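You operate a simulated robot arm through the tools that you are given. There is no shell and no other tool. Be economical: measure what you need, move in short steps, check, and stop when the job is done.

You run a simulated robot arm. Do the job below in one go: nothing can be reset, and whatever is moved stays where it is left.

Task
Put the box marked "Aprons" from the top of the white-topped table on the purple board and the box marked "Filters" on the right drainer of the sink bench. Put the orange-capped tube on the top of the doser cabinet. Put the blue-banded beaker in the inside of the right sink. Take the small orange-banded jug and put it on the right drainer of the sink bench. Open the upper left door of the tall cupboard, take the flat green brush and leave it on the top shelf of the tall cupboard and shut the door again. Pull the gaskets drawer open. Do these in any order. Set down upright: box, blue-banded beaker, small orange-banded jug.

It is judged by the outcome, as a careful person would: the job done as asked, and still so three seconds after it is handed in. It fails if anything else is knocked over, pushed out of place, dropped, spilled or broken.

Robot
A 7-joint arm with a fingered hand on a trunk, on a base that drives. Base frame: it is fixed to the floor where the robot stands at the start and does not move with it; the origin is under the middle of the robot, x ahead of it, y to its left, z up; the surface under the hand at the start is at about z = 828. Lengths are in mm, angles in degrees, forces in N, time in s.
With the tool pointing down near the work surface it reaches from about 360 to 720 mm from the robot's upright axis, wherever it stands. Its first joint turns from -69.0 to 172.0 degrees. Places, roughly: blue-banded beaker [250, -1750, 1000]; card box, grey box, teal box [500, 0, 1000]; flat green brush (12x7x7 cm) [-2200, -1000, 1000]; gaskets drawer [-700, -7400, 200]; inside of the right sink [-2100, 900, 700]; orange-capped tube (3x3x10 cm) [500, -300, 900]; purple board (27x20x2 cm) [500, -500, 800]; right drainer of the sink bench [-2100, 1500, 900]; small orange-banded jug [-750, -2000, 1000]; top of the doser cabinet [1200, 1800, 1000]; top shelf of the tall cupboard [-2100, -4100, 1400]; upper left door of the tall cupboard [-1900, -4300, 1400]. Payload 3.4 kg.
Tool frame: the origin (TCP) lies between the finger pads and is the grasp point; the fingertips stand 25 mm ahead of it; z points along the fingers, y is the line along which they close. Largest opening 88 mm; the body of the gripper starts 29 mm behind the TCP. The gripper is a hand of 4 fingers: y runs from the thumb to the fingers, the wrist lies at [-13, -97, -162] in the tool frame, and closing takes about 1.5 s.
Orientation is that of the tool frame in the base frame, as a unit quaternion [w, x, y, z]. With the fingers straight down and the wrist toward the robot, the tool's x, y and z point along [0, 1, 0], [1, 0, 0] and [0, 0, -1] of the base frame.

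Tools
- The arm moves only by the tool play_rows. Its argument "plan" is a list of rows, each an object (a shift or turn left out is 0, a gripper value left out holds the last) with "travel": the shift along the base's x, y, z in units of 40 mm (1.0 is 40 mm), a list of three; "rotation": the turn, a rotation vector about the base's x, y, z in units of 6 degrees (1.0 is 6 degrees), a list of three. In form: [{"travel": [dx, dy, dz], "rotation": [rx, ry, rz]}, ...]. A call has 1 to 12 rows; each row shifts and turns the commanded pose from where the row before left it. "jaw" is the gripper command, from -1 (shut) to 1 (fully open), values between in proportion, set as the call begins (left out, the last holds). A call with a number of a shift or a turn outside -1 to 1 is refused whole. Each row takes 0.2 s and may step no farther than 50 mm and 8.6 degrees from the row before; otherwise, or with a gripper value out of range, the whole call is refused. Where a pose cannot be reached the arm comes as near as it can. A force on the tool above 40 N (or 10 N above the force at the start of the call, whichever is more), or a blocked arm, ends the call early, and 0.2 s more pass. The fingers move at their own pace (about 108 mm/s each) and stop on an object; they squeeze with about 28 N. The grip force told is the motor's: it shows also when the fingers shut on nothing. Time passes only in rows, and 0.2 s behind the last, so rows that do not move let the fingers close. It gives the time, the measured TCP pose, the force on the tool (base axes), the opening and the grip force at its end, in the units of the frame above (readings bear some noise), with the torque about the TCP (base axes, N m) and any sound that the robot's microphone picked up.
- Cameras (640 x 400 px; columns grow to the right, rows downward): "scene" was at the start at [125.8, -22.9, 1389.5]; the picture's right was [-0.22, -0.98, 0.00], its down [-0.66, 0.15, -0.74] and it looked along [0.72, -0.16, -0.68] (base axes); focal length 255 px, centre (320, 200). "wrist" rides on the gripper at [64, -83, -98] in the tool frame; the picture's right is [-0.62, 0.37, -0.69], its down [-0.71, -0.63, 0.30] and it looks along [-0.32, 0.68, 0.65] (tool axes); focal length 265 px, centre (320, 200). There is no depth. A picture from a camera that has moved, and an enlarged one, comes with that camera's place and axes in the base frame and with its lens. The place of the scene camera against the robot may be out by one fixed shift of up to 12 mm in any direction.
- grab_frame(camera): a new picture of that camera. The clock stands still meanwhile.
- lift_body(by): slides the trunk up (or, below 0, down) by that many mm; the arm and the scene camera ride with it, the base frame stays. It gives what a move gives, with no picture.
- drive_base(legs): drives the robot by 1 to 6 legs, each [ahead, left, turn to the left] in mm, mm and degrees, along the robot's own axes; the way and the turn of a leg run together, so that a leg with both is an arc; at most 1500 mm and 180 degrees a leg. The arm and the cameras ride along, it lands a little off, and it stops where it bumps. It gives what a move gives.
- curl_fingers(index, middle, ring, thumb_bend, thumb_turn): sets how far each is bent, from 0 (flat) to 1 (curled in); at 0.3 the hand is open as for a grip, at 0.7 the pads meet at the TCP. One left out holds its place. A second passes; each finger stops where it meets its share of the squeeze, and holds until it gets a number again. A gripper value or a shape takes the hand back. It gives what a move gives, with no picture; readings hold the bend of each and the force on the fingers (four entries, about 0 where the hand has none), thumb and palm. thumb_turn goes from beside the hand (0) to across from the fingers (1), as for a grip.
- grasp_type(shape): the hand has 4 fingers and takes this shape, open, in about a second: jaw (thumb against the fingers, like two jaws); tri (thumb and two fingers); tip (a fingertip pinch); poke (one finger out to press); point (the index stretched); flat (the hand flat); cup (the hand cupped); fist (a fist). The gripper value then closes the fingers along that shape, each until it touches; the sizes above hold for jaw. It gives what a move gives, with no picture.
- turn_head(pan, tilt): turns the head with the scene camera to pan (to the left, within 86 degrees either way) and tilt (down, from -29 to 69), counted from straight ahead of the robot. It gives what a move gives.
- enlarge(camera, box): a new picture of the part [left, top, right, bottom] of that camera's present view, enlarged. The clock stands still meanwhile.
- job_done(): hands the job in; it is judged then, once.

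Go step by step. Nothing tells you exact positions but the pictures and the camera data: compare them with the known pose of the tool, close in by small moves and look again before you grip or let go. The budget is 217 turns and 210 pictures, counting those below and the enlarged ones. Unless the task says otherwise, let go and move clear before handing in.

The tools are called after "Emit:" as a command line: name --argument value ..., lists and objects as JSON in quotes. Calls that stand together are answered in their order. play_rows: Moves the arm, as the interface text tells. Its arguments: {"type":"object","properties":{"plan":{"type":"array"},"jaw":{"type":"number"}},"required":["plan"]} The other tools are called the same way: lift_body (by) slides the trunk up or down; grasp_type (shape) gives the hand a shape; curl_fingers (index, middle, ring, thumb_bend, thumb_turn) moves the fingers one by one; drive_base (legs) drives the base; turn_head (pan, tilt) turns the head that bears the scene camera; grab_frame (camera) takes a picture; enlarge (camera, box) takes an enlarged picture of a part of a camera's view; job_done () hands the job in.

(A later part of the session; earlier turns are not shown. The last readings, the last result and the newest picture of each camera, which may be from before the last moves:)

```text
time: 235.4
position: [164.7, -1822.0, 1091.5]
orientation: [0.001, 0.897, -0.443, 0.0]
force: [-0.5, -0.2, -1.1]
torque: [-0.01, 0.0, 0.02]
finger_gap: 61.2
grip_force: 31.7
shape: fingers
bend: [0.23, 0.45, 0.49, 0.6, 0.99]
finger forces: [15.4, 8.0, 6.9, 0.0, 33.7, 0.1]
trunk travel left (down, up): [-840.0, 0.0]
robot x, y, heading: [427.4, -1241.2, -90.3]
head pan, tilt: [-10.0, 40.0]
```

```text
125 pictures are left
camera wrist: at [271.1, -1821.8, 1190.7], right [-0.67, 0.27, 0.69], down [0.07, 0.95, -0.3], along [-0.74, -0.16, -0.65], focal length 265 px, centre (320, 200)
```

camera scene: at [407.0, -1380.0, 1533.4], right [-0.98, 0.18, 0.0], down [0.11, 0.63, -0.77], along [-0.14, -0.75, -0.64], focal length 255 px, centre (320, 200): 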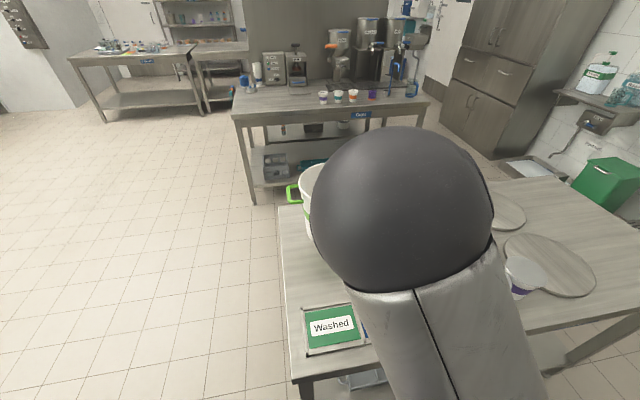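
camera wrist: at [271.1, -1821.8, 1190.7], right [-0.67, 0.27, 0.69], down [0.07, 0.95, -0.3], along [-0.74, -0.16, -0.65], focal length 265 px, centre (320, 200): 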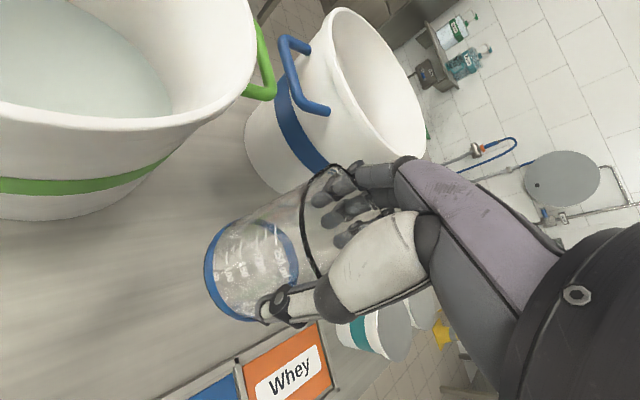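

The beaker is held. I'll pull it back clear of the buckets and carry it to the right sink.

Emit:
play_rows --plan '[{"travel": [0, 0.9, 0]}, {"travel": [0, 0.9, 0]}, {"travel": [0, 0, 0]}]'

Emit:
drive_base --legs '[[0, -1430, 0], [0, 0, -90]]'

Emit:
drive_base --legs '[[0, -1400, 0], [0, -588, 0], [250, 0, 0]]'

Emit:
turn_head --pan 0 --tilt 45

Emit:
grab_frame --camera "scene"

Emit:
grab_frame --camera "wrist"

```text
time: 236.2
position: [154.0, -1720.2, 1019.0]
orientation: [-0.079, 0.886, -0.457, -0.023]
force: [-0.3, -0.4, -0.6]
torque: [0.0, -0.02, -0.01]
finger_gap: 61.0
grip_force: 31.9
shape: fingers
bend: [0.23, 0.45, 0.49, 0.6, 0.99]
finger forces: [15.4, 8.1, 6.8, 0.0, 33.1, 0.0]
trunk travel left (down, up): [-840.0, 0.0]
robot x, y, heading: [428.5, -1241.2, -90.2]
head pan, tilt: [-10.0, 40.0]
stopped in row 3: the arm was blocked; the commanded pose is now the measured one
```

```text
time: 247.1
position: [-1468.1, -939.8, 1019.7]
orientation: [0.069, -0.291, 0.953, -0.041]
force: [0.0, 0.0, -1.3]
torque: [0.02, 0.05, 0.0]
finger_gap: 60.6
grip_force: 28.5
shape: fingers
bend: [0.74, 0.46, 0.52, 0.6, 0.99]
finger forces: [14.9, 7.4, 6.1, 0.0, 28.8, 0.0]
trunk travel left (down, up): [-840.0, 0.0]
robot x, y, heading: [-999.5, -1229.4, 178.3]
head pan, tilt: [-10.0, 40.0]
```

```text
time: 258.4
position: [-1664.2, 1043.7, 1019.9]
orientation: [0.069, -0.293, 0.953, -0.041]
force: [0.4, 0.5, -1.1]
torque: [0.0, 0.0, 0.02]
finger_gap: 60.7
grip_force: 28.3
shape: fingers
bend: [0.74, 0.46, 0.52, 0.6, 0.99]
finger forces: [15.0, 7.3, 6.1, 0.1, 28.6, 0.0]
trunk travel left (down, up): [-840.0, 0.0]
robot x, y, heading: [-1188.9, 758.9, 178.6]
head pan, tilt: [-10.0, 40.0]
```

```text
time: 259.1
position: [-1665.2, 1043.6, 1019.6]
orientation: [0.069, -0.293, 0.953, -0.042]
force: [0.4, -1.2, -1.5]
torque: [0.0, 0.01, 0.01]
finger_gap: 60.6
grip_force: 28.3
shape: fingers
bend: [0.74, 0.46, 0.52, 0.6, 0.99]
finger forces: [15.0, 7.2, 6.0, 0.0, 28.5, 0.0]
trunk travel left (down, up): [-840.0, 0.0]
robot x, y, heading: [-1193.1, 761.6, 178.5]
head pan, tilt: [0.0, 45.0]
```

```text
124 pictures are left
camera scene: at [-1328.0, 758.9, 1526.1], right [0.03, 1.0, 0.0], down [0.71, -0.02, -0.71], along [-0.71, 0.02, -0.71], focal length 255 px, centre (320, 200)
```

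scene: 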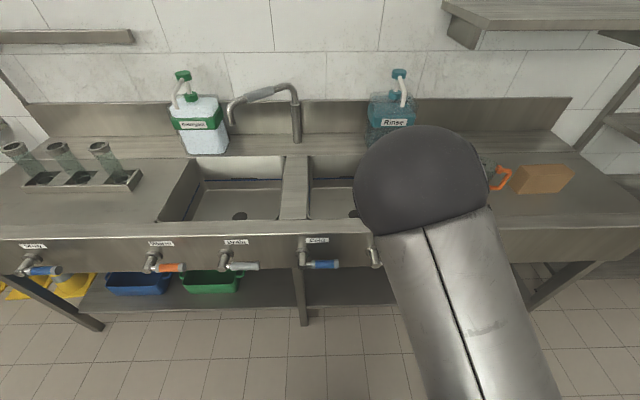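

```text
123 pictures are left
camera wrist: at [-1685.0, 942.6, 1120.2], right [0.2, 0.68, 0.71], down [0.98, -0.13, -0.15], along [-0.01, 0.72, -0.69], focal length 265 px, centre (320, 200)
```

wrist: 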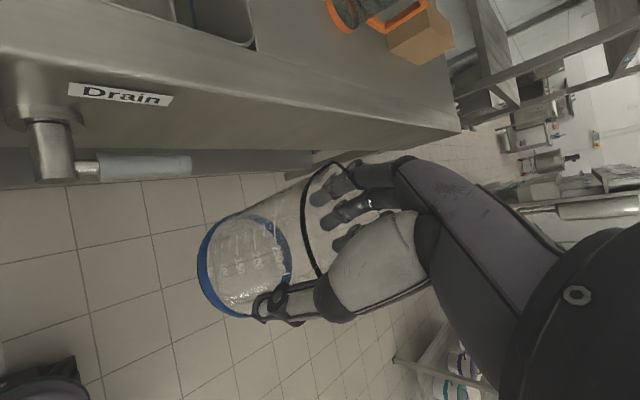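

The arm blocked on the pull-back and left the hand tilted about 9° and lower. I'll extend the arm again and straighten it before going over the sink.

Emit:
play_rows --plan '[{"travel": [-0.8, 0, 0.5], "rotation": [0, 0, 0]}, {"travel": [-0.8, 0, 0.5], "rotation": [0.12, 0.5, 0]}, {"travel": [-0.8, 0, 0.5], "rotation": [0.12, 0.5, 0]}, {"travel": [0, 0, 0.3], "rotation": [0.12, 0.49, 0]}, {"travel": [0, 0, 0]}]'

Emit:
grab_frame --camera "wrist"

Emit:
turn_head --pan 86 --tilt 20

Emit:
grab_frame --camera "scene"

```text
time: 260.3
position: [-1760.5, 1044.1, 1091.0]
orientation: [0.0, -0.293, 0.956, -0.001]
force: [0.3, -0.4, -1.3]
torque: [0.01, -0.04, 0.04]
finger_gap: 61.0
grip_force: 27.9
shape: fingers
bend: [0.74, 0.46, 0.52, 0.6, 0.99]
finger forces: [14.9, 7.3, 6.0, 0.1, 28.4, 0.1]
trunk travel left (down, up): [-840.0, 0.0]
robot x, y, heading: [-1191.0, 762.1, 178.5]
head pan, tilt: [0.0, 45.0]
```

```text
122 pictures are left
camera wrist: at [-1765.1, 938.4, 1189.5], right [0.31, 0.65, 0.69], down [0.95, -0.12, -0.3], along [-0.11, 0.75, -0.65], focal length 265 px, centre (320, 200)
```

wrist: 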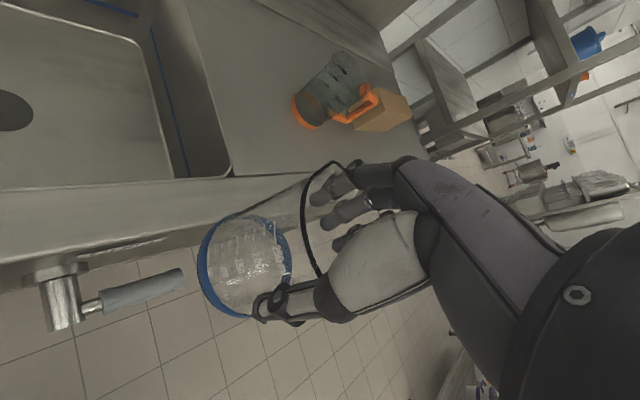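

```text
time: 261.9
position: [-1760.0, 1043.3, 1090.4]
orientation: [0.001, -0.294, 0.956, -0.001]
force: [0.0, 0.0, -0.8]
torque: [0.0, 0.0, 0.01]
finger_gap: 60.8
grip_force: 29.0
shape: fingers
bend: [0.74, 0.46, 0.52, 0.6, 0.99]
finger forces: [14.9, 7.3, 5.9, 0.0, 28.5, 0.0]
trunk travel left (down, up): [-840.0, 0.0]
robot x, y, heading: [-1189.6, 762.4, 178.5]
head pan, tilt: [85.9, 20.0]
```

```text
121 pictures are left
camera scene: at [-1255.6, 664.0, 1564.7], right [-1.0, 0.1, 0.0], down [0.03, 0.34, -0.94], along [-0.09, -0.94, -0.34], focal length 255 px, centre (320, 200)
```

scene: 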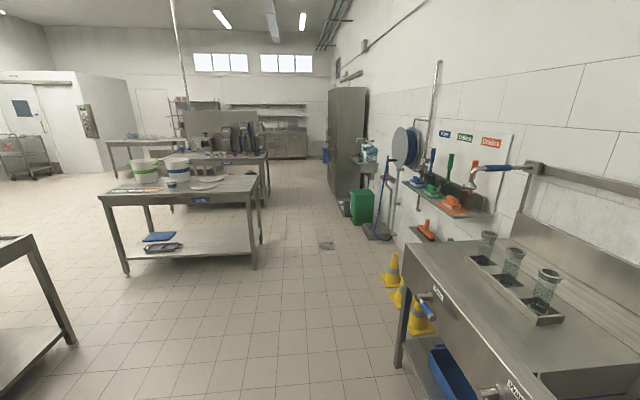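

Emit:
enlarge --camera "scene" --box '[100, 140, 268, 245]'

```text
3.81 times, centred on (184, 192) of scene
camera zoom: at [-1255.6, 664.0, 1564.7], right [-1.0, 0.1, 0.0], down [0.03, 0.34, -0.94], along [-0.09, -0.94, -0.34], focal length 972 px, centre (838, 229)
```

zoom: 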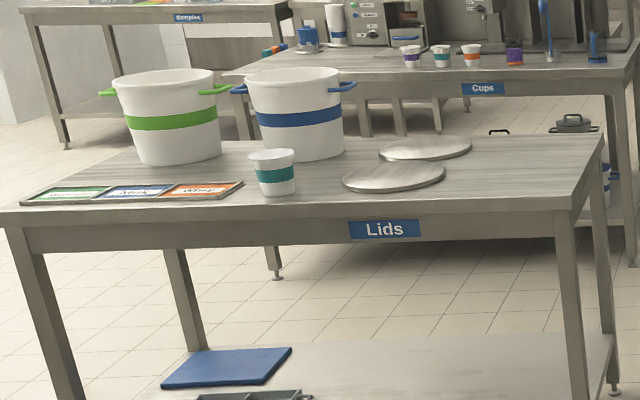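

Only the teal cup is visible on the Lids table; its purple neighbour is missing. I'll look for it.

Emit:
enlarge --camera "scene" --box '[80, 210, 400, 400]'

Emit:
enlarge --camera "scene" --box '[100, 160, 200, 222]'

```text
2.00 times, centred on (240, 305) of scene
camera zoom: at [-1255.6, 664.0, 1564.7], right [-1.0, 0.1, 0.0], down [0.03, 0.34, -0.94], along [-0.09, -0.94, -0.34], focal length 511 px, centre (480, -10)
```

zoom: 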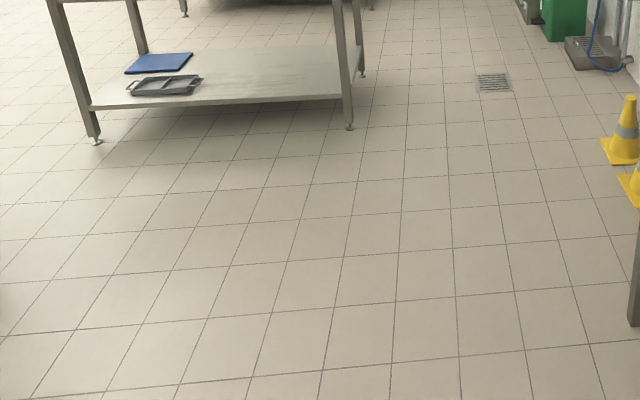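

```text
6.40 times, centred on (150, 191) of scene
camera zoom: at [-1255.6, 664.0, 1564.7], right [-1.0, 0.1, 0.0], down [0.03, 0.34, -0.94], along [-0.09, -0.94, -0.34], focal length 1634 px, centre (1408, 258)
```

zoom: 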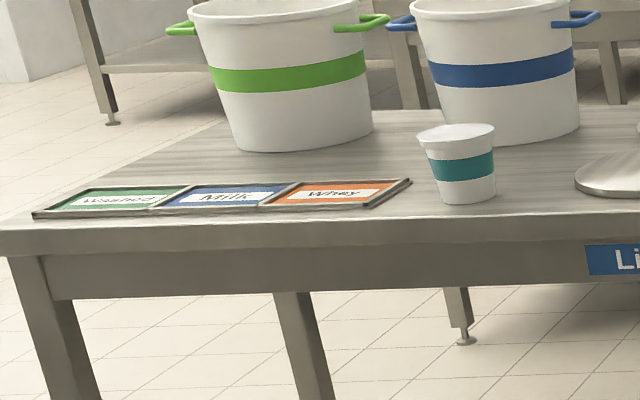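

I'll place the beaker first and then search for the cup. Driving forward over the right sink.

Emit:
drive_base --legs '[[255, 45, 1.3]]'

Emit:
turn_head --pan -5 --tilt 50

Emit:
grab_frame --camera "scene"

Emit:
grab_frame --camera "wrist"

```text
time: 263.8
position: [-2019.3, 987.8, 1091.9]
orientation: [0.001, -0.306, 0.952, 0.0]
force: [-0.6, -0.1, -1.0]
torque: [0.01, -0.03, 0.01]
finger_gap: 60.7
grip_force: 28.0
shape: fingers
bend: [0.74, 0.46, 0.52, 0.6, 0.99]
finger forces: [14.9, 7.3, 6.1, 0.0, 28.2, 0.1]
trunk travel left (down, up): [-840.0, 0.0]
robot x, y, heading: [-1442.1, 721.3, 179.9]
head pan, tilt: [85.9, 20.0]
```

```text
time: 265.4
position: [-2018.5, 986.5, 1090.5]
orientation: [0.001, -0.306, 0.952, 0.0]
force: [-0.2, -0.1, -1.3]
torque: [0.02, -0.01, 0.01]
finger_gap: 60.5
grip_force: 27.7
shape: fingers
bend: [0.74, 0.46, 0.52, 0.6, 0.99]
finger forces: [15.0, 7.3, 6.1, 0.1, 28.4, 0.1]
trunk travel left (down, up): [-840.0, 0.0]
robot x, y, heading: [-1440.2, 719.0, 180.0]
head pan, tilt: [-5.0, 50.0]
```

```text
117 pictures are left
camera scene: at [-1576.9, 720.4, 1519.2], right [0.09, 1.0, 0.0], down [0.76, -0.07, -0.64], along [-0.64, 0.06, -0.77], focal length 255 px, centre (320, 200)
```

scene: 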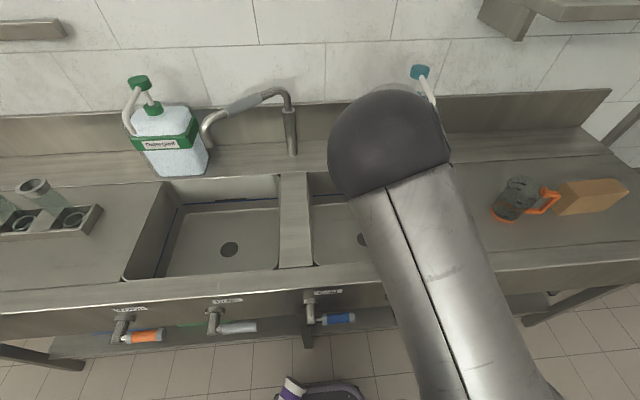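

```text
116 pictures are left
camera wrist: at [-2022.4, 882.1, 1189.7], right [0.29, 0.66, 0.69], down [0.95, -0.1, -0.3], along [-0.13, 0.74, -0.65], focal length 265 px, centre (320, 200)
```

wrist: 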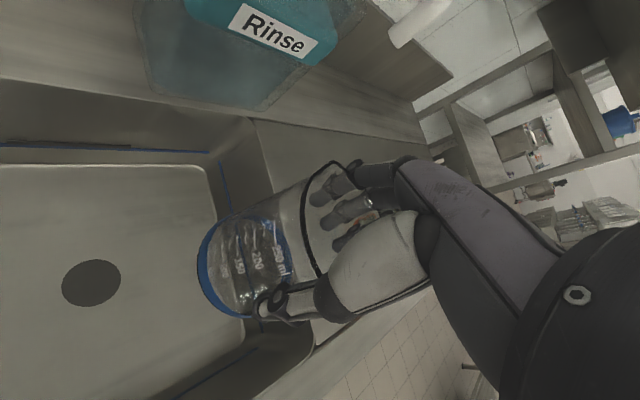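

The missing purple cup fell onto my own base ledge, so I can recover it later. Now I'll lower the beaker into the sink.

Emit:
play_rows --plan '[{"travel": [0.3, 0.6, -0.5]}, {"travel": [0, 0, -0.9]}, {"travel": [0, 0, -0.9]}, {"travel": [0, 0, -0.9]}, {"travel": [0, 0, -0.8]}, {"travel": [0, 0, 0]}]'

Emit:
grab_frame --camera "wrist"

Emit:
grab_frame --camera "scene"

```text
time: 266.9
position: [-2007.5, 1011.2, 930.9]
orientation: [0.0, -0.306, 0.952, 0.001]
force: [0.2, 0.3, -0.4]
torque: [0.0, 0.02, 0.0]
finger_gap: 60.7
grip_force: 27.8
shape: fingers
bend: [0.74, 0.46, 0.52, 0.6, 0.99]
finger forces: [14.8, 7.3, 5.9, 0.0, 27.9, 0.0]
trunk travel left (down, up): [-840.0, 0.0]
robot x, y, heading: [-1444.0, 717.0, 180.1]
head pan, tilt: [-5.0, 50.0]
```

```text
115 pictures are left
camera wrist: at [-2010.6, 906.6, 1029.2], right [0.29, 0.66, 0.69], down [0.95, -0.1, -0.3], along [-0.13, 0.74, -0.65], focal length 265 px, centre (320, 200)
```

wrist: 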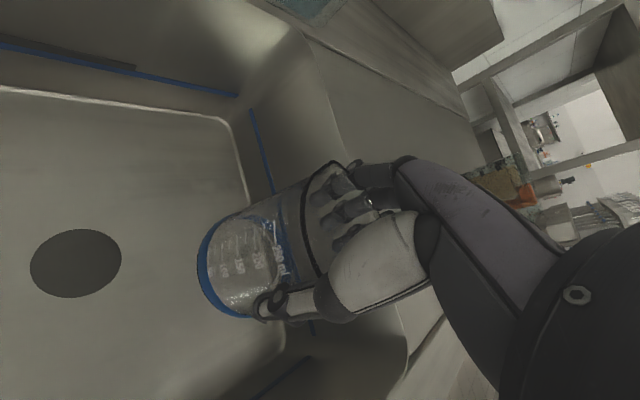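

```text
114 pictures are left
camera scene: at [-1576.1, 720.4, 1519.2], right [0.09, 1.0, 0.0], down [0.76, -0.07, -0.64], along [-0.64, 0.06, -0.77], focal length 255 px, centre (320, 200)
```

scene: 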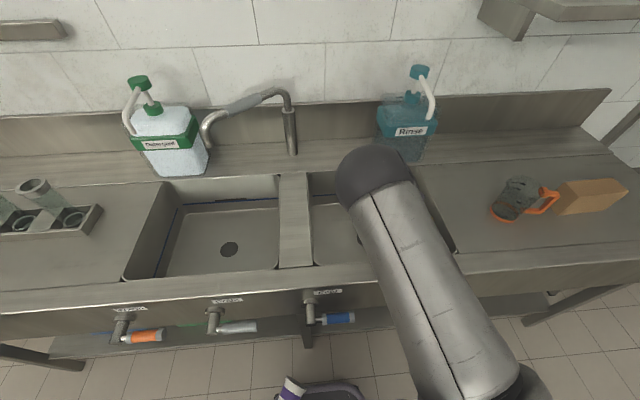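

Emit:
play_rows --plan '[{"travel": [0, 0, -0.7]}, {"travel": [0, 0, -0.7]}, {"travel": [0, 0, -0.7]}, {"travel": [0, 0, -0.6]}, {"travel": [0, 0, 0]}]'

Emit:
grab_frame --camera "wrist"

Emit:
grab_frame --camera "scene"

```text
time: 268.1
position: [-2007.6, 1010.7, 823.2]
orientation: [0.0, -0.305, 0.952, 0.0]
force: [-0.6, -0.4, -1.0]
torque: [-0.03, 0.01, 0.03]
finger_gap: 60.8
grip_force: 27.7
shape: fingers
bend: [0.74, 0.46, 0.52, 0.6, 0.99]
finger forces: [14.9, 7.2, 5.9, 0.0, 27.7, 0.0]
trunk travel left (down, up): [-840.0, 0.0]
robot x, y, heading: [-1446.6, 716.9, 179.9]
head pan, tilt: [-5.0, 50.0]
```

```text
113 pictures are left
camera wrist: at [-2010.6, 906.2, 921.3], right [0.29, 0.66, 0.69], down [0.95, -0.1, -0.3], along [-0.13, 0.74, -0.65], focal length 265 px, centre (320, 200)
```

wrist: 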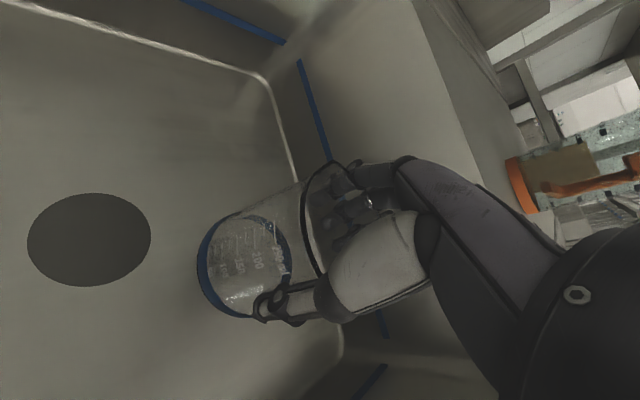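

```text
112 pictures are left
camera scene: at [-1576.5, 720.3, 1519.2], right [0.09, 1.0, 0.0], down [0.76, -0.07, -0.64], along [-0.64, 0.06, -0.77], focal length 255 px, centre (320, 200)
```

scene: 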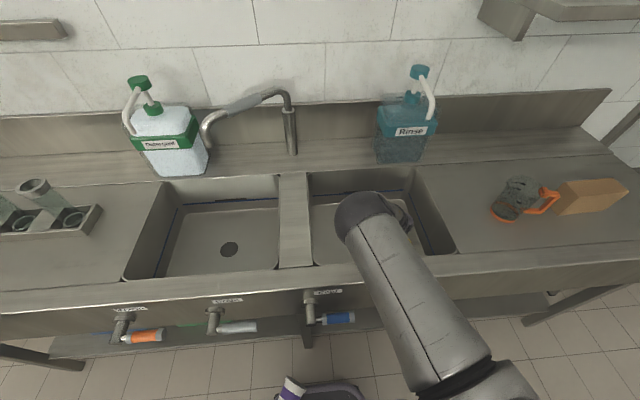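

Emit:
play_rows --plan '[{"travel": [0, 0, -0.5]}, {"travel": [0, 0, -0.3]}, {"travel": [0, 0, -0.15]}, {"travel": [0, 0, -0.1]}, {"travel": [0, 0, 0]}]'

```text
time: 269.2
position: [-2006.7, 1011.8, 781.7]
orientation: [0.0, -0.306, 0.952, 0.001]
force: [0.4, 0.3, -1.9]
torque: [0.03, -0.02, -0.04]
finger_gap: 60.8
grip_force: 27.9
shape: fingers
bend: [0.74, 0.46, 0.52, 0.6, 0.99]
finger forces: [14.8, 7.2, 5.9, 0.0, 27.5, 0.0]
trunk travel left (down, up): [-840.0, 0.0]
robot x, y, heading: [-1443.7, 715.7, 179.9]
head pan, tilt: [-5.0, 50.0]
```

Emit:
play_rows --plan '[{"travel": [0, 0, -0.1]}, {"travel": [0, 0, -0.1]}, {"travel": [0, 0, -0.1]}, {"travel": [0, 0, -0.1]}, {"travel": [0, 0, 0]}]'

```text
time: 270.4
position: [-2006.6, 1011.3, 767.8]
orientation: [-0.002, -0.306, 0.952, 0.002]
force: [-1.7, -0.7, 12.6]
torque: [0.3, 0.11, 0.03]
finger_gap: 60.6
grip_force: 30.1
shape: fingers
bend: [0.74, 0.46, 0.52, 0.6, 0.99]
finger forces: [16.7, 7.7, 6.6, 0.0, 29.0, 0.1]
trunk travel left (down, up): [-840.0, 0.0]
robot x, y, heading: [-1443.8, 718.8, 180.0]
head pan, tilt: [-5.0, 50.0]
```

Touched the sink floor. Easing up and releasing.

Emit:
play_rows --plan '[{"travel": [0, 0, 0.06]}, {"travel": [0, 0, 0]}]'

Emit:
curl_fingers --index 0.2 --middle 0.2 --ring 0.2 --thumb_bend 0.2

Emit:
grab_frame --camera "wrist"

```text
time: 271.1
position: [-2008.1, 1011.3, 767.7]
orientation: [0.0, -0.306, 0.952, 0.0]
force: [-1.8, 0.3, 7.5]
torque: [0.26, 0.18, 0.07]
finger_gap: 60.8
grip_force: 30.0
shape: fingers
bend: [0.74, 0.46, 0.52, 0.6, 0.99]
finger forces: [17.3, 8.1, 6.1, 0.0, 28.4, 0.0]
trunk travel left (down, up): [-840.0, 0.0]
robot x, y, heading: [-1441.8, 716.8, 179.8]
head pan, tilt: [-5.0, 50.0]
```

```text
time: 272.1
position: [-2007.5, 1010.7, 766.5]
orientation: [0.001, -0.305, 0.952, -0.001]
force: [-0.3, 0.6, 0.0]
torque: [0.02, -0.01, -0.02]
finger_gap: 103.9
grip_force: 0.3
shape: fingers
bend: [0.2, 0.2, 0.2, 0.19, 0.97]
finger forces: [0.0, 0.0, 0.0, 0.1, 0.2, 0.1]
trunk travel left (down, up): [-840.0, 0.0]
robot x, y, heading: [-1442.6, 718.3, 180.2]
head pan, tilt: [-5.0, 50.0]
```

```text
111 pictures are left
camera wrist: at [-2009.9, 905.9, 866.0], right [0.29, 0.66, 0.69], down [0.95, -0.1, -0.3], along [-0.13, 0.74, -0.65], focal length 265 px, centre (320, 200)
```

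wrist: 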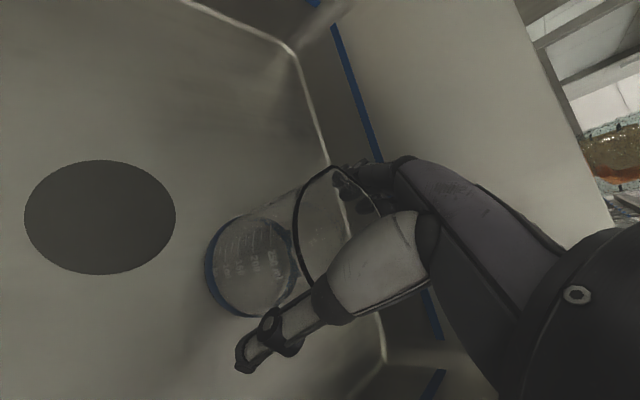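

Upright in the sink. Raising straight up.

Emit:
play_rows --plan '[{"travel": [0, 0, 0.3]}, {"travel": [0, 0, 0.6]}, {"travel": [0, 0, 0.9]}, {"travel": [0, 0, 0.9]}, {"travel": [0, 0, 0.9]}, {"travel": [0, 0, 0.9]}, {"travel": [0, 0, 0.9]}, {"travel": [0, 0, 0.9]}, {"travel": [0, 0, 0.9]}, {"travel": [0, 0, 0.9]}, {"travel": [0, 0, 0]}]'

Emit:
drive_base --legs '[[-420, 0, 0]]'

Emit:
turn_head --pan 0 --tilt 69

Emit:
grab_frame --camera "scene"

Emit:
turn_head --pan -10 --tilt 40

Emit:
grab_frame --camera "scene"

```text
time: 274.4
position: [-2007.3, 1011.9, 1092.9]
orientation: [0.002, -0.306, 0.952, -0.001]
force: [-0.3, 0.4, 0.5]
torque: [0.0, 0.01, 0.0]
finger_gap: 103.8
grip_force: 0.0
shape: fingers
bend: [0.2, 0.2, 0.2, 0.2, 0.97]
finger forces: [0.1, 0.0, 0.1, 0.0, 0.1, 0.0]
trunk travel left (down, up): [-840.0, 0.0]
robot x, y, heading: [-1440.5, 718.6, 180.0]
head pan, tilt: [-5.0, 50.0]
```

```text
time: 277.0
position: [-1589.1, 1010.4, 1091.1]
orientation: [0.001, -0.307, 0.952, 0.001]
force: [0.1, 0.0, 0.2]
torque: [0.01, 0.0, -0.02]
finger_gap: 103.6
grip_force: 0.1
shape: fingers
bend: [0.2, 0.2, 0.2, 0.2, 0.97]
finger forces: [0.0, 0.0, 0.0, 0.1, 0.0, 0.0]
trunk travel left (down, up): [-840.0, 0.0]
robot x, y, heading: [-1026.6, 722.0, -179.7]
head pan, tilt: [-5.0, 50.0]
```

```text
time: 277.9
position: [-1587.4, 1010.6, 1092.0]
orientation: [0.001, -0.306, 0.952, 0.0]
force: [0.1, 0.2, -0.7]
torque: [0.02, -0.02, 0.0]
finger_gap: 104.0
grip_force: 0.0
shape: fingers
bend: [0.2, 0.2, 0.2, 0.2, 0.97]
finger forces: [0.1, 0.0, 0.0, 0.1, 0.0, 0.0]
trunk travel left (down, up): [-840.0, 0.0]
robot x, y, heading: [-1030.5, 713.4, -180.0]
head pan, tilt: [0.0, 68.8]
```

```text
110 pictures are left
camera scene: at [-1137.1, 713.9, 1497.3], right [0.0, 1.0, 0.0], down [0.93, 0.0, -0.36], along [-0.36, 0.0, -0.93], focal length 255 px, centre (320, 200)
```

scene: 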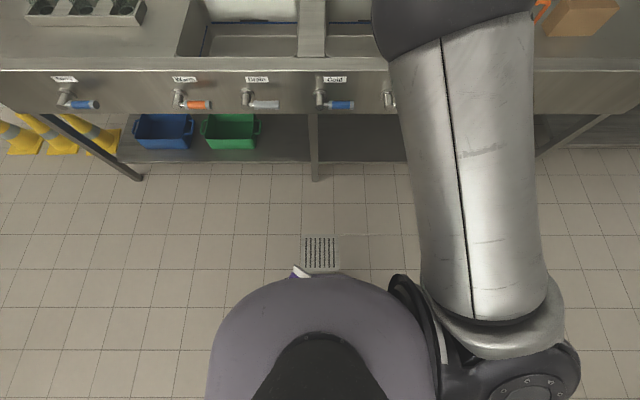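

```text
time: 278.8
position: [-1588.0, 1010.8, 1092.6]
orientation: [0.001, -0.306, 0.952, 0.0]
force: [0.1, -0.9, 0.1]
torque: [-0.01, -0.01, -0.01]
finger_gap: 103.6
grip_force: 0.0
shape: fingers
bend: [0.2, 0.2, 0.2, 0.2, 0.97]
finger forces: [0.1, 0.1, 0.0, 0.1, 0.0, 0.0]
trunk travel left (down, up): [-840.0, 0.0]
robot x, y, heading: [-1022.1, 713.0, -180.1]
head pan, tilt: [-10.0, 40.0]
```

```text
109 pictures are left
camera scene: at [-1164.6, 728.5, 1533.3], right [0.17, 0.99, 0.0], down [0.63, -0.11, -0.77], along [-0.75, 0.13, -0.64], focal length 255 px, centre (320, 200)
```

scene: 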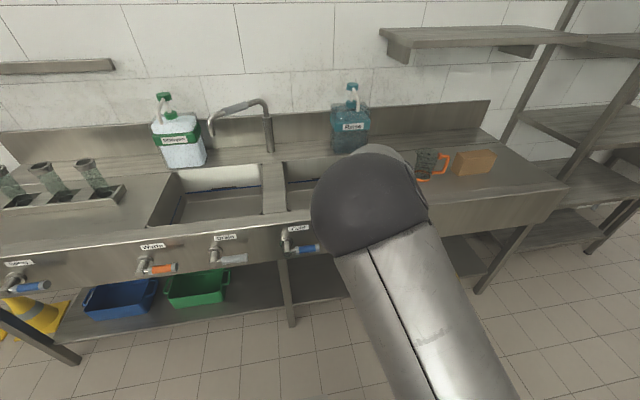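

The beaker stands in the sink. Now I'll look for the cup on my base.

Emit:
turn_head --pan 45 --tilt 69

Emit:
grab_frame --camera "scene"

Emit:
turn_head --pan -30 --tilt 69

Emit:
grab_frame --camera "scene"

Emit:
turn_head --pan 0 --tilt 50

Emit:
enlarge --camera "scene" --box '[220, 300, 380, 400]'

```text
time: 280.0
position: [-1588.4, 1010.4, 1091.8]
orientation: [0.0, -0.306, 0.952, 0.0]
force: [-0.9, -0.6, -0.3]
torque: [0.0, 0.0, 0.03]
finger_gap: 103.8
grip_force: 0.0
shape: fingers
bend: [0.2, 0.2, 0.2, 0.2, 0.97]
finger forces: [0.0, 0.1, 0.0, 0.0, 0.1, 0.1]
trunk travel left (down, up): [-840.0, 0.0]
robot x, y, heading: [-1023.2, 718.6, -180.0]
head pan, tilt: [45.0, 68.8]
```

```text
108 pictures are left
camera scene: at [-1120.5, 674.3, 1497.3], right [-0.71, 0.71, 0.0], down [0.66, 0.66, -0.36], along [-0.26, -0.26, -0.93], focal length 255 px, centre (320, 200)
```

scene: 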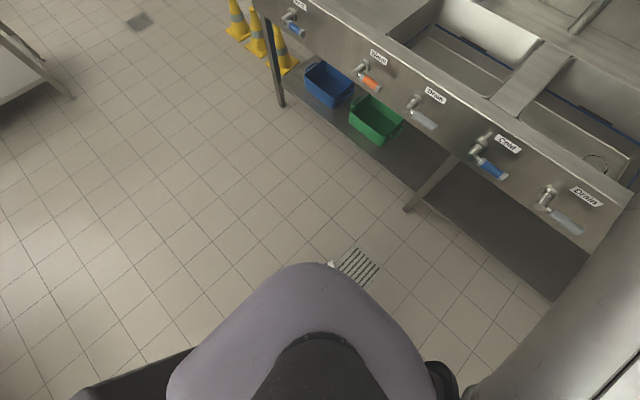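

```text
time: 281.5
position: [-1588.7, 1010.6, 1093.0]
orientation: [0.001, -0.306, 0.952, 0.0]
force: [-0.2, 0.6, 0.2]
torque: [0.0, 0.02, 0.03]
finger_gap: 103.8
grip_force: 0.0
shape: fingers
bend: [0.2, 0.2, 0.2, 0.2, 0.97]
finger forces: [0.1, 0.0, 0.0, 0.1, 0.1, 0.0]
trunk travel left (down, up): [-840.0, 0.0]
robot x, y, heading: [-1026.0, 720.2, -179.6]
head pan, tilt: [-30.0, 68.8]
```

```text
107 pictures are left
camera scene: at [-1129.4, 741.8, 1497.2], right [0.5, 0.87, 0.0], down [0.81, -0.46, -0.36], along [-0.31, 0.18, -0.93], focal length 255 px, centre (320, 200)
```

scene: 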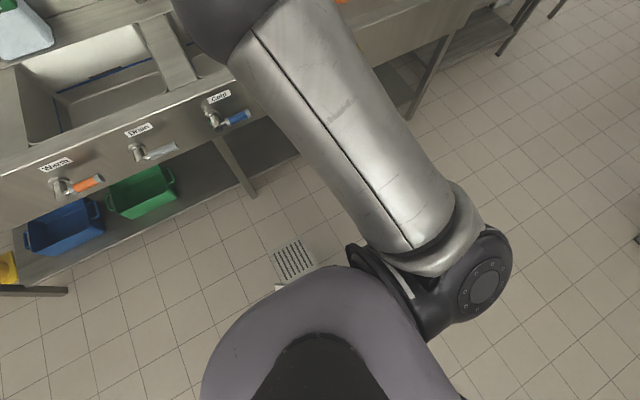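

```text
time: 282.4
position: [-1587.8, 1011.5, 1090.8]
orientation: [0.0, -0.306, 0.952, 0.001]
force: [-0.6, -0.1, -0.1]
torque: [-0.01, 0.05, -0.02]
finger_gap: 103.9
grip_force: 0.0
shape: fingers
bend: [0.2, 0.2, 0.2, 0.2, 0.97]
finger forces: [0.0, 0.0, 0.0, 0.0, 0.0, 0.0]
trunk travel left (down, up): [-840.0, 0.0]
robot x, y, heading: [-1027.4, 720.4, -179.9]
head pan, tilt: [0.0, 50.0]
```

```text
4.00 times, centred on (300, 350) of scene
camera zoom: at [-1157.9, 713.9, 1519.1], right [0.0, 1.0, 0.0], down [0.77, 0.0, -0.64], along [-0.64, 0.0, -0.77], focal length 1021 px, centre (400, -400)
```

zoom: 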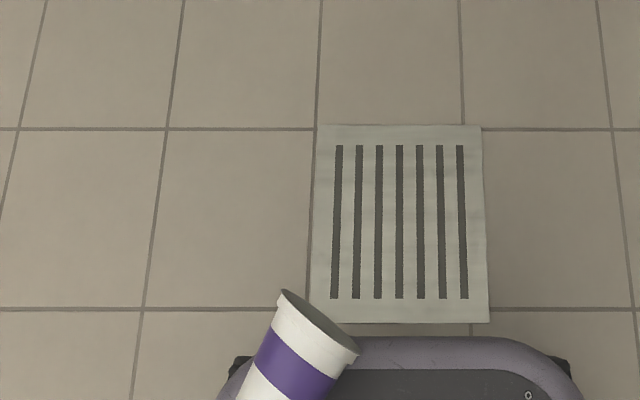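

A purple cup lies on my base deck. I'll try to recover it now: lower the trunk for a closer look and see if the hand can reach it.

Emit:
lift_body --by -550

Emit:
turn_head --pan 15 --tilt 65

Emit:
grab_frame --camera "scene"

Emit:
turn_head --pan 0 --tilt 50

Emit:
grab_frame --camera "scene"

```text
refused: -550 is not a number from -400 to 400
```

```text
time: 283.2
position: [-1588.5, 1010.1, 1091.8]
orientation: [0.001, -0.307, 0.952, 0.001]
force: [-0.1, 0.6, 1.1]
torque: [0.04, -0.01, 0.02]
finger_gap: 103.9
grip_force: 0.0
shape: fingers
bend: [0.2, 0.2, 0.2, 0.2, 0.97]
finger forces: [0.0, 0.0, 0.0, 0.1, 0.0, 0.1]
trunk travel left (down, up): [-840.0, 0.0]
robot x, y, heading: [-1029.2, 720.0, -180.0]
head pan, tilt: [15.0, 65.0]
```

```text
105 pictures are left
camera scene: at [-1139.6, 698.2, 1501.1], right [-0.26, 0.97, 0.0], down [0.87, 0.24, -0.42], along [-0.41, -0.11, -0.91], focal length 255 px, centre (320, 200)
```

scene: 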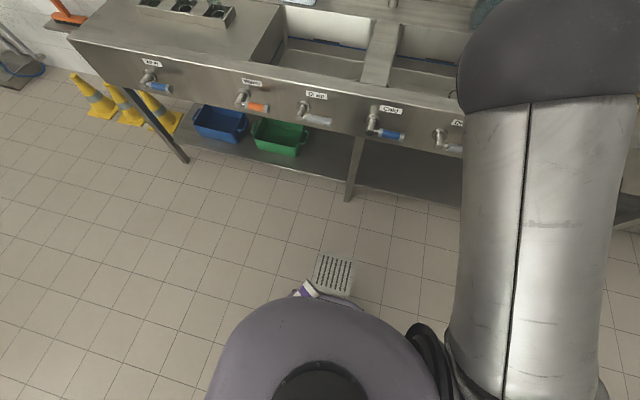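

```text
time: 284.0
position: [-1588.4, 1009.7, 1092.8]
orientation: [0.0, -0.307, 0.952, 0.0]
force: [0.5, 0.7, -0.5]
torque: [0.02, 0.0, -0.01]
finger_gap: 103.8
grip_force: 0.0
shape: fingers
bend: [0.2, 0.2, 0.2, 0.2, 0.97]
finger forces: [0.0, 0.0, 0.1, 0.1, 0.0, 0.0]
trunk travel left (down, up): [-840.0, 0.0]
robot x, y, heading: [-1025.7, 718.7, -179.9]
head pan, tilt: [0.0, 50.0]
```

```text
104 pictures are left
camera scene: at [-1157.8, 713.7, 1519.1], right [0.0, 1.0, 0.0], down [0.77, 0.0, -0.64], along [-0.64, 0.0, -0.77], focal length 255 px, centre (320, 200)
```

scene: 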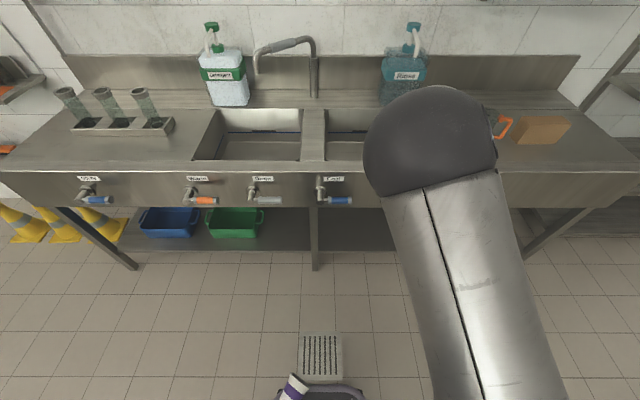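

The trunk must move in smaller steps. I'll lower it 400 and turn the hand toward the orientation needed to reach the cup.

Emit:
lift_body --by -400

Emit:
play_rows --plan '[{"rotation": [0, 0, 1]}, {"rotation": [0, 0, 1]}, {"rotation": [0, 0, 1]}, {"rotation": [0, 0, 1]}, {"rotation": [0, 0, 1]}, {"rotation": [0, 0, 1]}, {"rotation": [0, 0, 1]}, {"rotation": [0, 0, 1]}, {"rotation": [0, 0, 1]}, {"travel": [0, 0, 0]}]'

Emit:
grab_frame --camera "wrist"

```text
time: 287.8
position: [-1588.0, 1011.0, 692.5]
orientation: [0.001, -0.307, 0.952, 0.001]
force: [0.2, -0.1, 0.0]
torque: [0.01, -0.01, 0.01]
finger_gap: 103.8
grip_force: 0.0
shape: fingers
bend: [0.2, 0.2, 0.2, 0.2, 0.97]
finger forces: [0.0, 0.0, 0.0, 0.1, 0.0, 0.0]
trunk travel left (down, up): [-440.0, 400.0]
robot x, y, heading: [-1028.0, 717.0, -179.6]
head pan, tilt: [0.0, 50.0]
```

```text
time: 290.0
position: [-1587.8, 1011.1, 693.0]
orientation: [0.002, -0.706, 0.708, 0.0]
force: [0.7, -0.4, -0.2]
torque: [0.01, 0.0, -0.04]
finger_gap: 104.0
grip_force: 0.1
shape: fingers
bend: [0.2, 0.2, 0.2, 0.2, 0.97]
finger forces: [0.0, 0.0, 0.0, 0.1, 0.0, 0.1]
trunk travel left (down, up): [-440.0, 400.0]
robot x, y, heading: [-1029.2, 718.9, -179.8]
head pan, tilt: [0.0, 50.0]
```

```text
103 pictures are left
camera wrist: at [-1503.9, 945.9, 791.1], right [-0.37, 0.62, 0.69], down [0.63, 0.71, -0.3], along [-0.68, 0.33, -0.65], focal length 265 px, centre (320, 200)
```

wrist: 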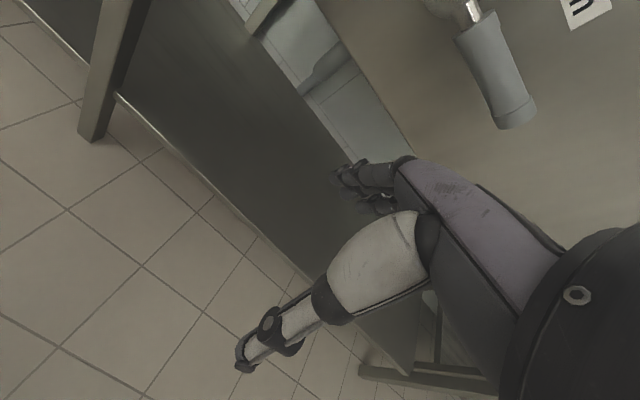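

I'll back into free floor space and test whether the hand can turn far enough clockwise to reach back at the base.

Emit:
drive_base --legs '[[-350, 0, 0]]'

Emit:
play_rows --plan '[{"rotation": [0, 0, -1]}, {"rotation": [0, 0, -1]}, {"rotation": [0, 0, -1]}, {"rotation": [0, 0, -1]}, {"rotation": [0, 0, -1]}, {"rotation": [0, 0, -1]}, {"rotation": [0, 0, -1]}, {"rotation": [0, 0, -1]}, {"rotation": [0, 0, -1]}, {"rotation": [0, 0, -1]}, {"rotation": [0, 0, -1]}, {"rotation": [0, 0, -1]}]'

Emit:
play_rows --plan '[{"rotation": [0, 0, -1]}, {"rotation": [0, 0, -1]}, {"rotation": [0, 0, -1]}, {"rotation": [0, 0, -1]}, {"rotation": [0, 0, -1]}, {"rotation": [0, 0, -1]}, {"rotation": [0, 0, -1]}, {"rotation": [0, 0, -1]}, {"rotation": [0, 0, -1]}, {"rotation": [0, 0, -1]}, {"rotation": [0, 0, -0.5]}, {"travel": [0, 0, 0]}]'

Emit:
grab_frame --camera "wrist"

```text
time: 292.3
position: [-1235.7, 1010.6, 693.4]
orientation: [0.0, -0.705, 0.709, 0.0]
force: [-0.7, 1.1, -0.6]
torque: [0.01, -0.03, 0.0]
finger_gap: 103.8
grip_force: 0.1
shape: fingers
bend: [0.2, 0.2, 0.2, 0.2, 0.97]
finger forces: [0.1, 0.0, 0.1, 0.1, 0.0, 0.1]
trunk travel left (down, up): [-440.0, 400.0]
robot x, y, heading: [-669.3, 714.1, -179.9]
head pan, tilt: [0.0, 50.0]
```

```text
time: 294.9
position: [-1234.7, 1013.6, 692.0]
orientation: [0.0, -0.149, 0.989, -0.003]
force: [-0.7, -0.1, 0.0]
torque: [0.02, 0.03, -0.01]
finger_gap: 103.7
grip_force: 0.0
shape: fingers
bend: [0.2, 0.2, 0.2, 0.2, 0.97]
finger forces: [0.0, 0.0, 0.1, 0.0, 0.0, 0.0]
trunk travel left (down, up): [-440.0, 400.0]
robot x, y, heading: [-666.5, 717.6, -179.9]
head pan, tilt: [0.0, 50.0]
```

```text
time: 297.5
position: [-1235.6, 1009.6, 693.5]
orientation: [0.001, 0.386, 0.922, 0.0]
force: [-0.1, 0.5, 0.4]
torque: [0.0, -0.01, 0.01]
finger_gap: 103.5
grip_force: 0.1
shape: fingers
bend: [0.2, 0.2, 0.2, 0.2, 0.97]
finger forces: [0.0, 0.0, 0.1, 0.1, 0.1, 0.0]
trunk travel left (down, up): [-440.0, 400.0]
robot x, y, heading: [-671.5, 718.1, -179.8]
head pan, tilt: [0.0, 50.0]
```

```text
102 pictures are left
camera wrist: at [-1339.5, 998.3, 790.9], right [0.7, -0.18, 0.69], down [0.05, -0.95, -0.3], along [0.71, 0.25, -0.65], focal length 265 px, centre (320, 200)
```

wrist: 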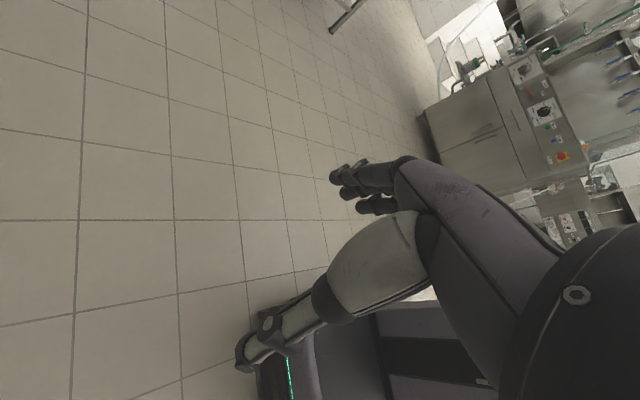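

The hand turns far enough. I'll raise the trunk and shift the hand left so the wrist camera can see the base and cup.

Emit:
lift_body --by 150

Emit:
play_rows --plan '[{"travel": [0, -0.9, 0]}, {"travel": [0, -0.9, 0]}, {"travel": [0, -0.9, 0]}, {"travel": [0, -0.9, 0]}, {"travel": [0, -0.9, 0]}, {"travel": [0, -0.9, 0]}, {"travel": [0, 0, 0]}]'

Emit:
grab_frame --camera "wrist"

```text
time: 299.2
position: [-1235.1, 1009.1, 842.2]
orientation: [0.001, 0.384, 0.923, -0.001]
force: [-0.5, -0.5, -0.5]
torque: [-0.02, 0.0, 0.0]
finger_gap: 103.9
grip_force: 0.0
shape: fingers
bend: [0.2, 0.2, 0.2, 0.2, 0.97]
finger forces: [0.1, 0.0, 0.1, 0.1, 0.0, 0.0]
trunk travel left (down, up): [-590.0, 250.0]
robot x, y, heading: [-671.8, 718.1, -179.9]
head pan, tilt: [0.0, 50.0]
```

```text
time: 300.8
position: [-1232.9, 795.8, 841.6]
orientation: [0.0, 0.385, 0.923, -0.001]
force: [0.1, -0.3, 1.0]
torque: [-0.04, 0.0, -0.01]
finger_gap: 103.9
grip_force: 0.0
shape: fingers
bend: [0.2, 0.2, 0.2, 0.2, 0.97]
finger forces: [0.0, 0.1, 0.0, 0.0, 0.1, 0.0]
out of reach, approached as far as the arm can: row 6
trunk travel left (down, up): [-590.0, 250.0]
robot x, y, heading: [-674.3, 720.2, -180.0]
head pan, tilt: [0.0, 50.0]
```

```text
101 pictures are left
camera wrist: at [-1336.6, 783.5, 940.9], right [0.7, -0.18, 0.69], down [0.05, -0.95, -0.3], along [0.71, 0.25, -0.66], focal length 265 px, centre (320, 200)
```

wrist: 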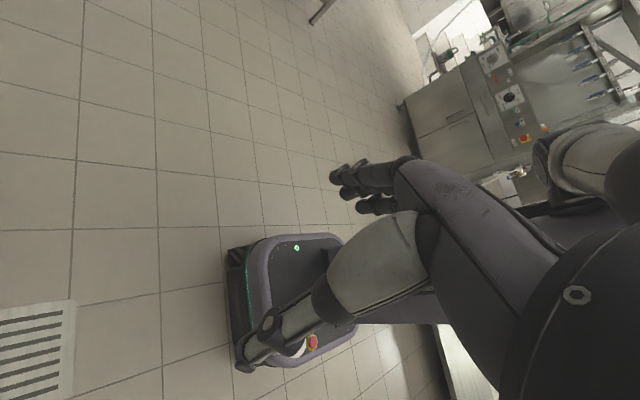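

Emit:
enlarge --camera "wrist" --box '[210, 225, 370, 375]'

```text
2.67 times, centred on (290, 300) of wrist
camera zoom: at [-1336.6, 783.5, 940.9], right [0.7, -0.18, 0.69], down [0.05, -0.95, -0.3], along [0.71, 0.25, -0.66], focal length 708 px, centre (400, -67)
```

zoom: 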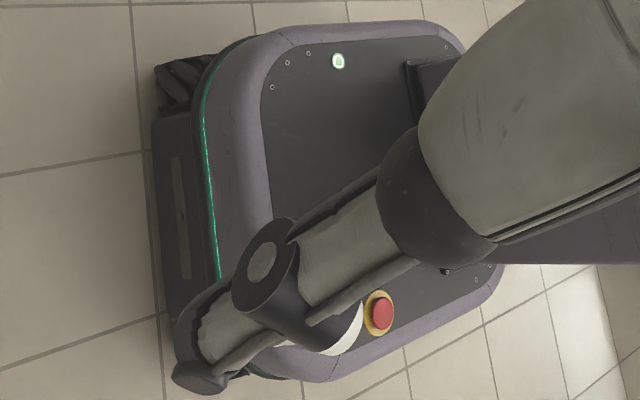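

Emit:
curl_fingers --thumb_turn 0

Emit:
enlarge --camera "wrist" --box '[210, 225, 370, 375]'

```text
time: 301.8
position: [-1232.2, 795.9, 842.3]
orientation: [0.0, 0.385, 0.923, -0.001]
force: [-1.3, -0.3, -0.3]
torque: [-0.03, 0.01, 0.01]
finger_gap: 127.1
grip_force: 0.0
shape: fingers
bend: [0.2, 0.2, 0.2, 0.2, 0.0]
finger forces: [0.0, 0.0, 0.0, 0.0, 0.0, 0.1]
trunk travel left (down, up): [-590.0, 250.0]
robot x, y, heading: [-672.4, 717.5, -180.1]
head pan, tilt: [0.0, 50.0]
```

```text
2.67 times, centred on (290, 300) of wrist
camera zoom: at [-1336.6, 783.6, 940.8], right [0.7, -0.18, 0.69], down [0.05, -0.95, -0.3], along [0.71, 0.25, -0.66], focal length 708 px, centre (400, -67)
```

zoom: 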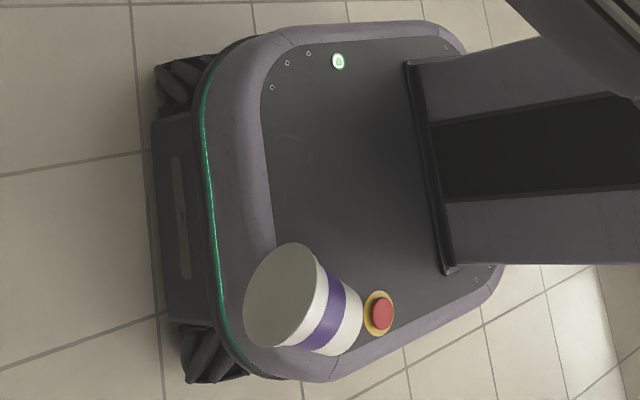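

The cup's mouth faces front-right on the deck, at about 229 ahead, 82 left and z≈288. I'll tilt the hand back toward it and see how far the arm complies.

Emit:
curl_fingers --index 0.12 --middle 0.12 --ring 0.12 --thumb_bend 0.12 --thumb_turn 1

Emit:
play_rows --plan '[{"rotation": [0, 0, 0.85]}, {"rotation": [0, 0, 0.85]}, {"rotation": [0, 0, 0.8]}, {"rotation": [-0.5, -0.85, 0]}, {"rotation": [-0.5, -0.85, 0]}, {"rotation": [-0.5, -0.85, 0]}, {"rotation": [-0.5, -0.85, 0]}, {"rotation": [-0.5, -0.85, 0]}, {"rotation": [-0.5, -0.85, 0]}, {"rotation": [-0.5, -0.85, 0]}, {"travel": [0, 0, 0]}]'

Emit:
grab_frame --camera "wrist"

```text
time: 302.8
position: [-1232.9, 796.7, 841.7]
orientation: [0.0, 0.384, 0.923, -0.001]
force: [0.0, -0.4, 0.4]
torque: [0.04, -0.01, 0.02]
finger_gap: 117.4
grip_force: 0.1
shape: fingers
bend: [0.12, 0.12, 0.12, 0.12, 0.96]
finger forces: [0.0, 0.0, 0.0, 0.0, 0.1, 0.0]
trunk travel left (down, up): [-590.0, 250.0]
robot x, y, heading: [-672.5, 719.4, -179.7]
head pan, tilt: [0.0, 50.0]
```

```text
time: 305.2
position: [-1169.4, 826.1, 894.9]
orientation: [0.218, 0.254, 0.94, -0.06]
force: [0.0, 0.7, -0.1]
torque: [0.01, 0.01, -0.02]
finger_gap: 117.5
grip_force: 0.1
shape: fingers
bend: [0.12, 0.12, 0.12, 0.12, 0.96]
finger forces: [0.1, 0.1, 0.0, 0.1, 0.0, 0.1]
out of reach, approached as far as the arm can: row 5, 6, 7, 8, 9, 10
trunk travel left (down, up): [-590.0, 250.0]
robot x, y, heading: [-671.8, 716.5, -180.0]
head pan, tilt: [0.0, 50.0]
```

```text
98 pictures are left
camera wrist: at [-1298.5, 805.8, 954.4], right [0.4, 0.19, 0.89], down [0.35, -0.94, 0.04], along [0.84, 0.3, -0.44], focal length 265 px, centre (320, 200)
```

wrist: 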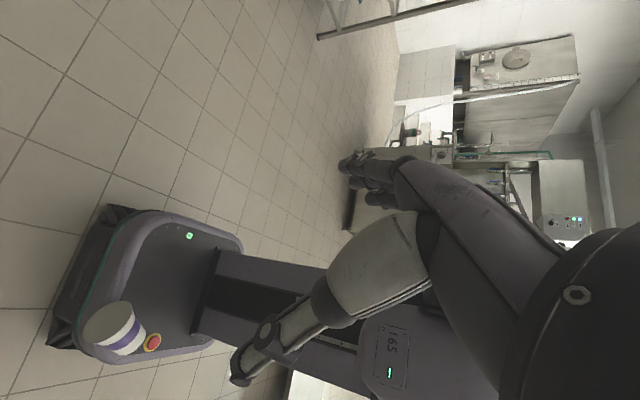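

Emit:
play_rows --plan '[{"travel": [0.8, -0.6, 0]}, {"travel": [0.8, -0.6, 0]}, {"travel": [0.8, -0.6, 0]}, {"travel": [0.8, -0.6, 0]}, {"travel": [0.8, -0.6, 0]}, {"travel": [0, 0, 0]}]'

Emit:
grab_frame --camera "wrist"

```text
time: 306.0
position: [-1065.2, 773.7, 826.8]
orientation: [0.315, 0.275, 0.907, -0.044]
force: [-0.8, 0.5, -0.1]
torque: [-0.02, 0.0, 0.03]
finger_gap: 117.7
grip_force: 0.0
shape: fingers
bend: [0.12, 0.12, 0.12, 0.12, 0.96]
finger forces: [0.0, 0.0, 0.1, 0.0, 0.1, 0.1]
trunk travel left (down, up): [-590.0, 250.0]
robot x, y, heading: [-675.5, 721.6, -179.6]
head pan, tilt: [0.0, 50.0]
stopped in row 3: the arm was blocked; the commanded pose is now the measured one
```

```text
97 pictures are left
camera wrist: at [-1204.6, 758.9, 859.5], right [0.22, 0.2, 0.96], down [0.3, -0.95, 0.13], along [0.93, 0.26, -0.26], focal length 265 px, centre (320, 200)
```

wrist: 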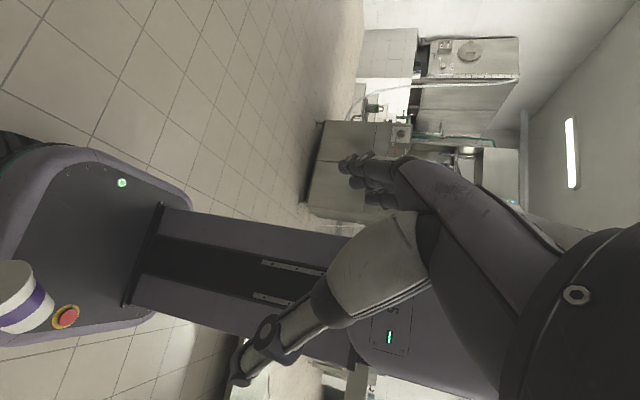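

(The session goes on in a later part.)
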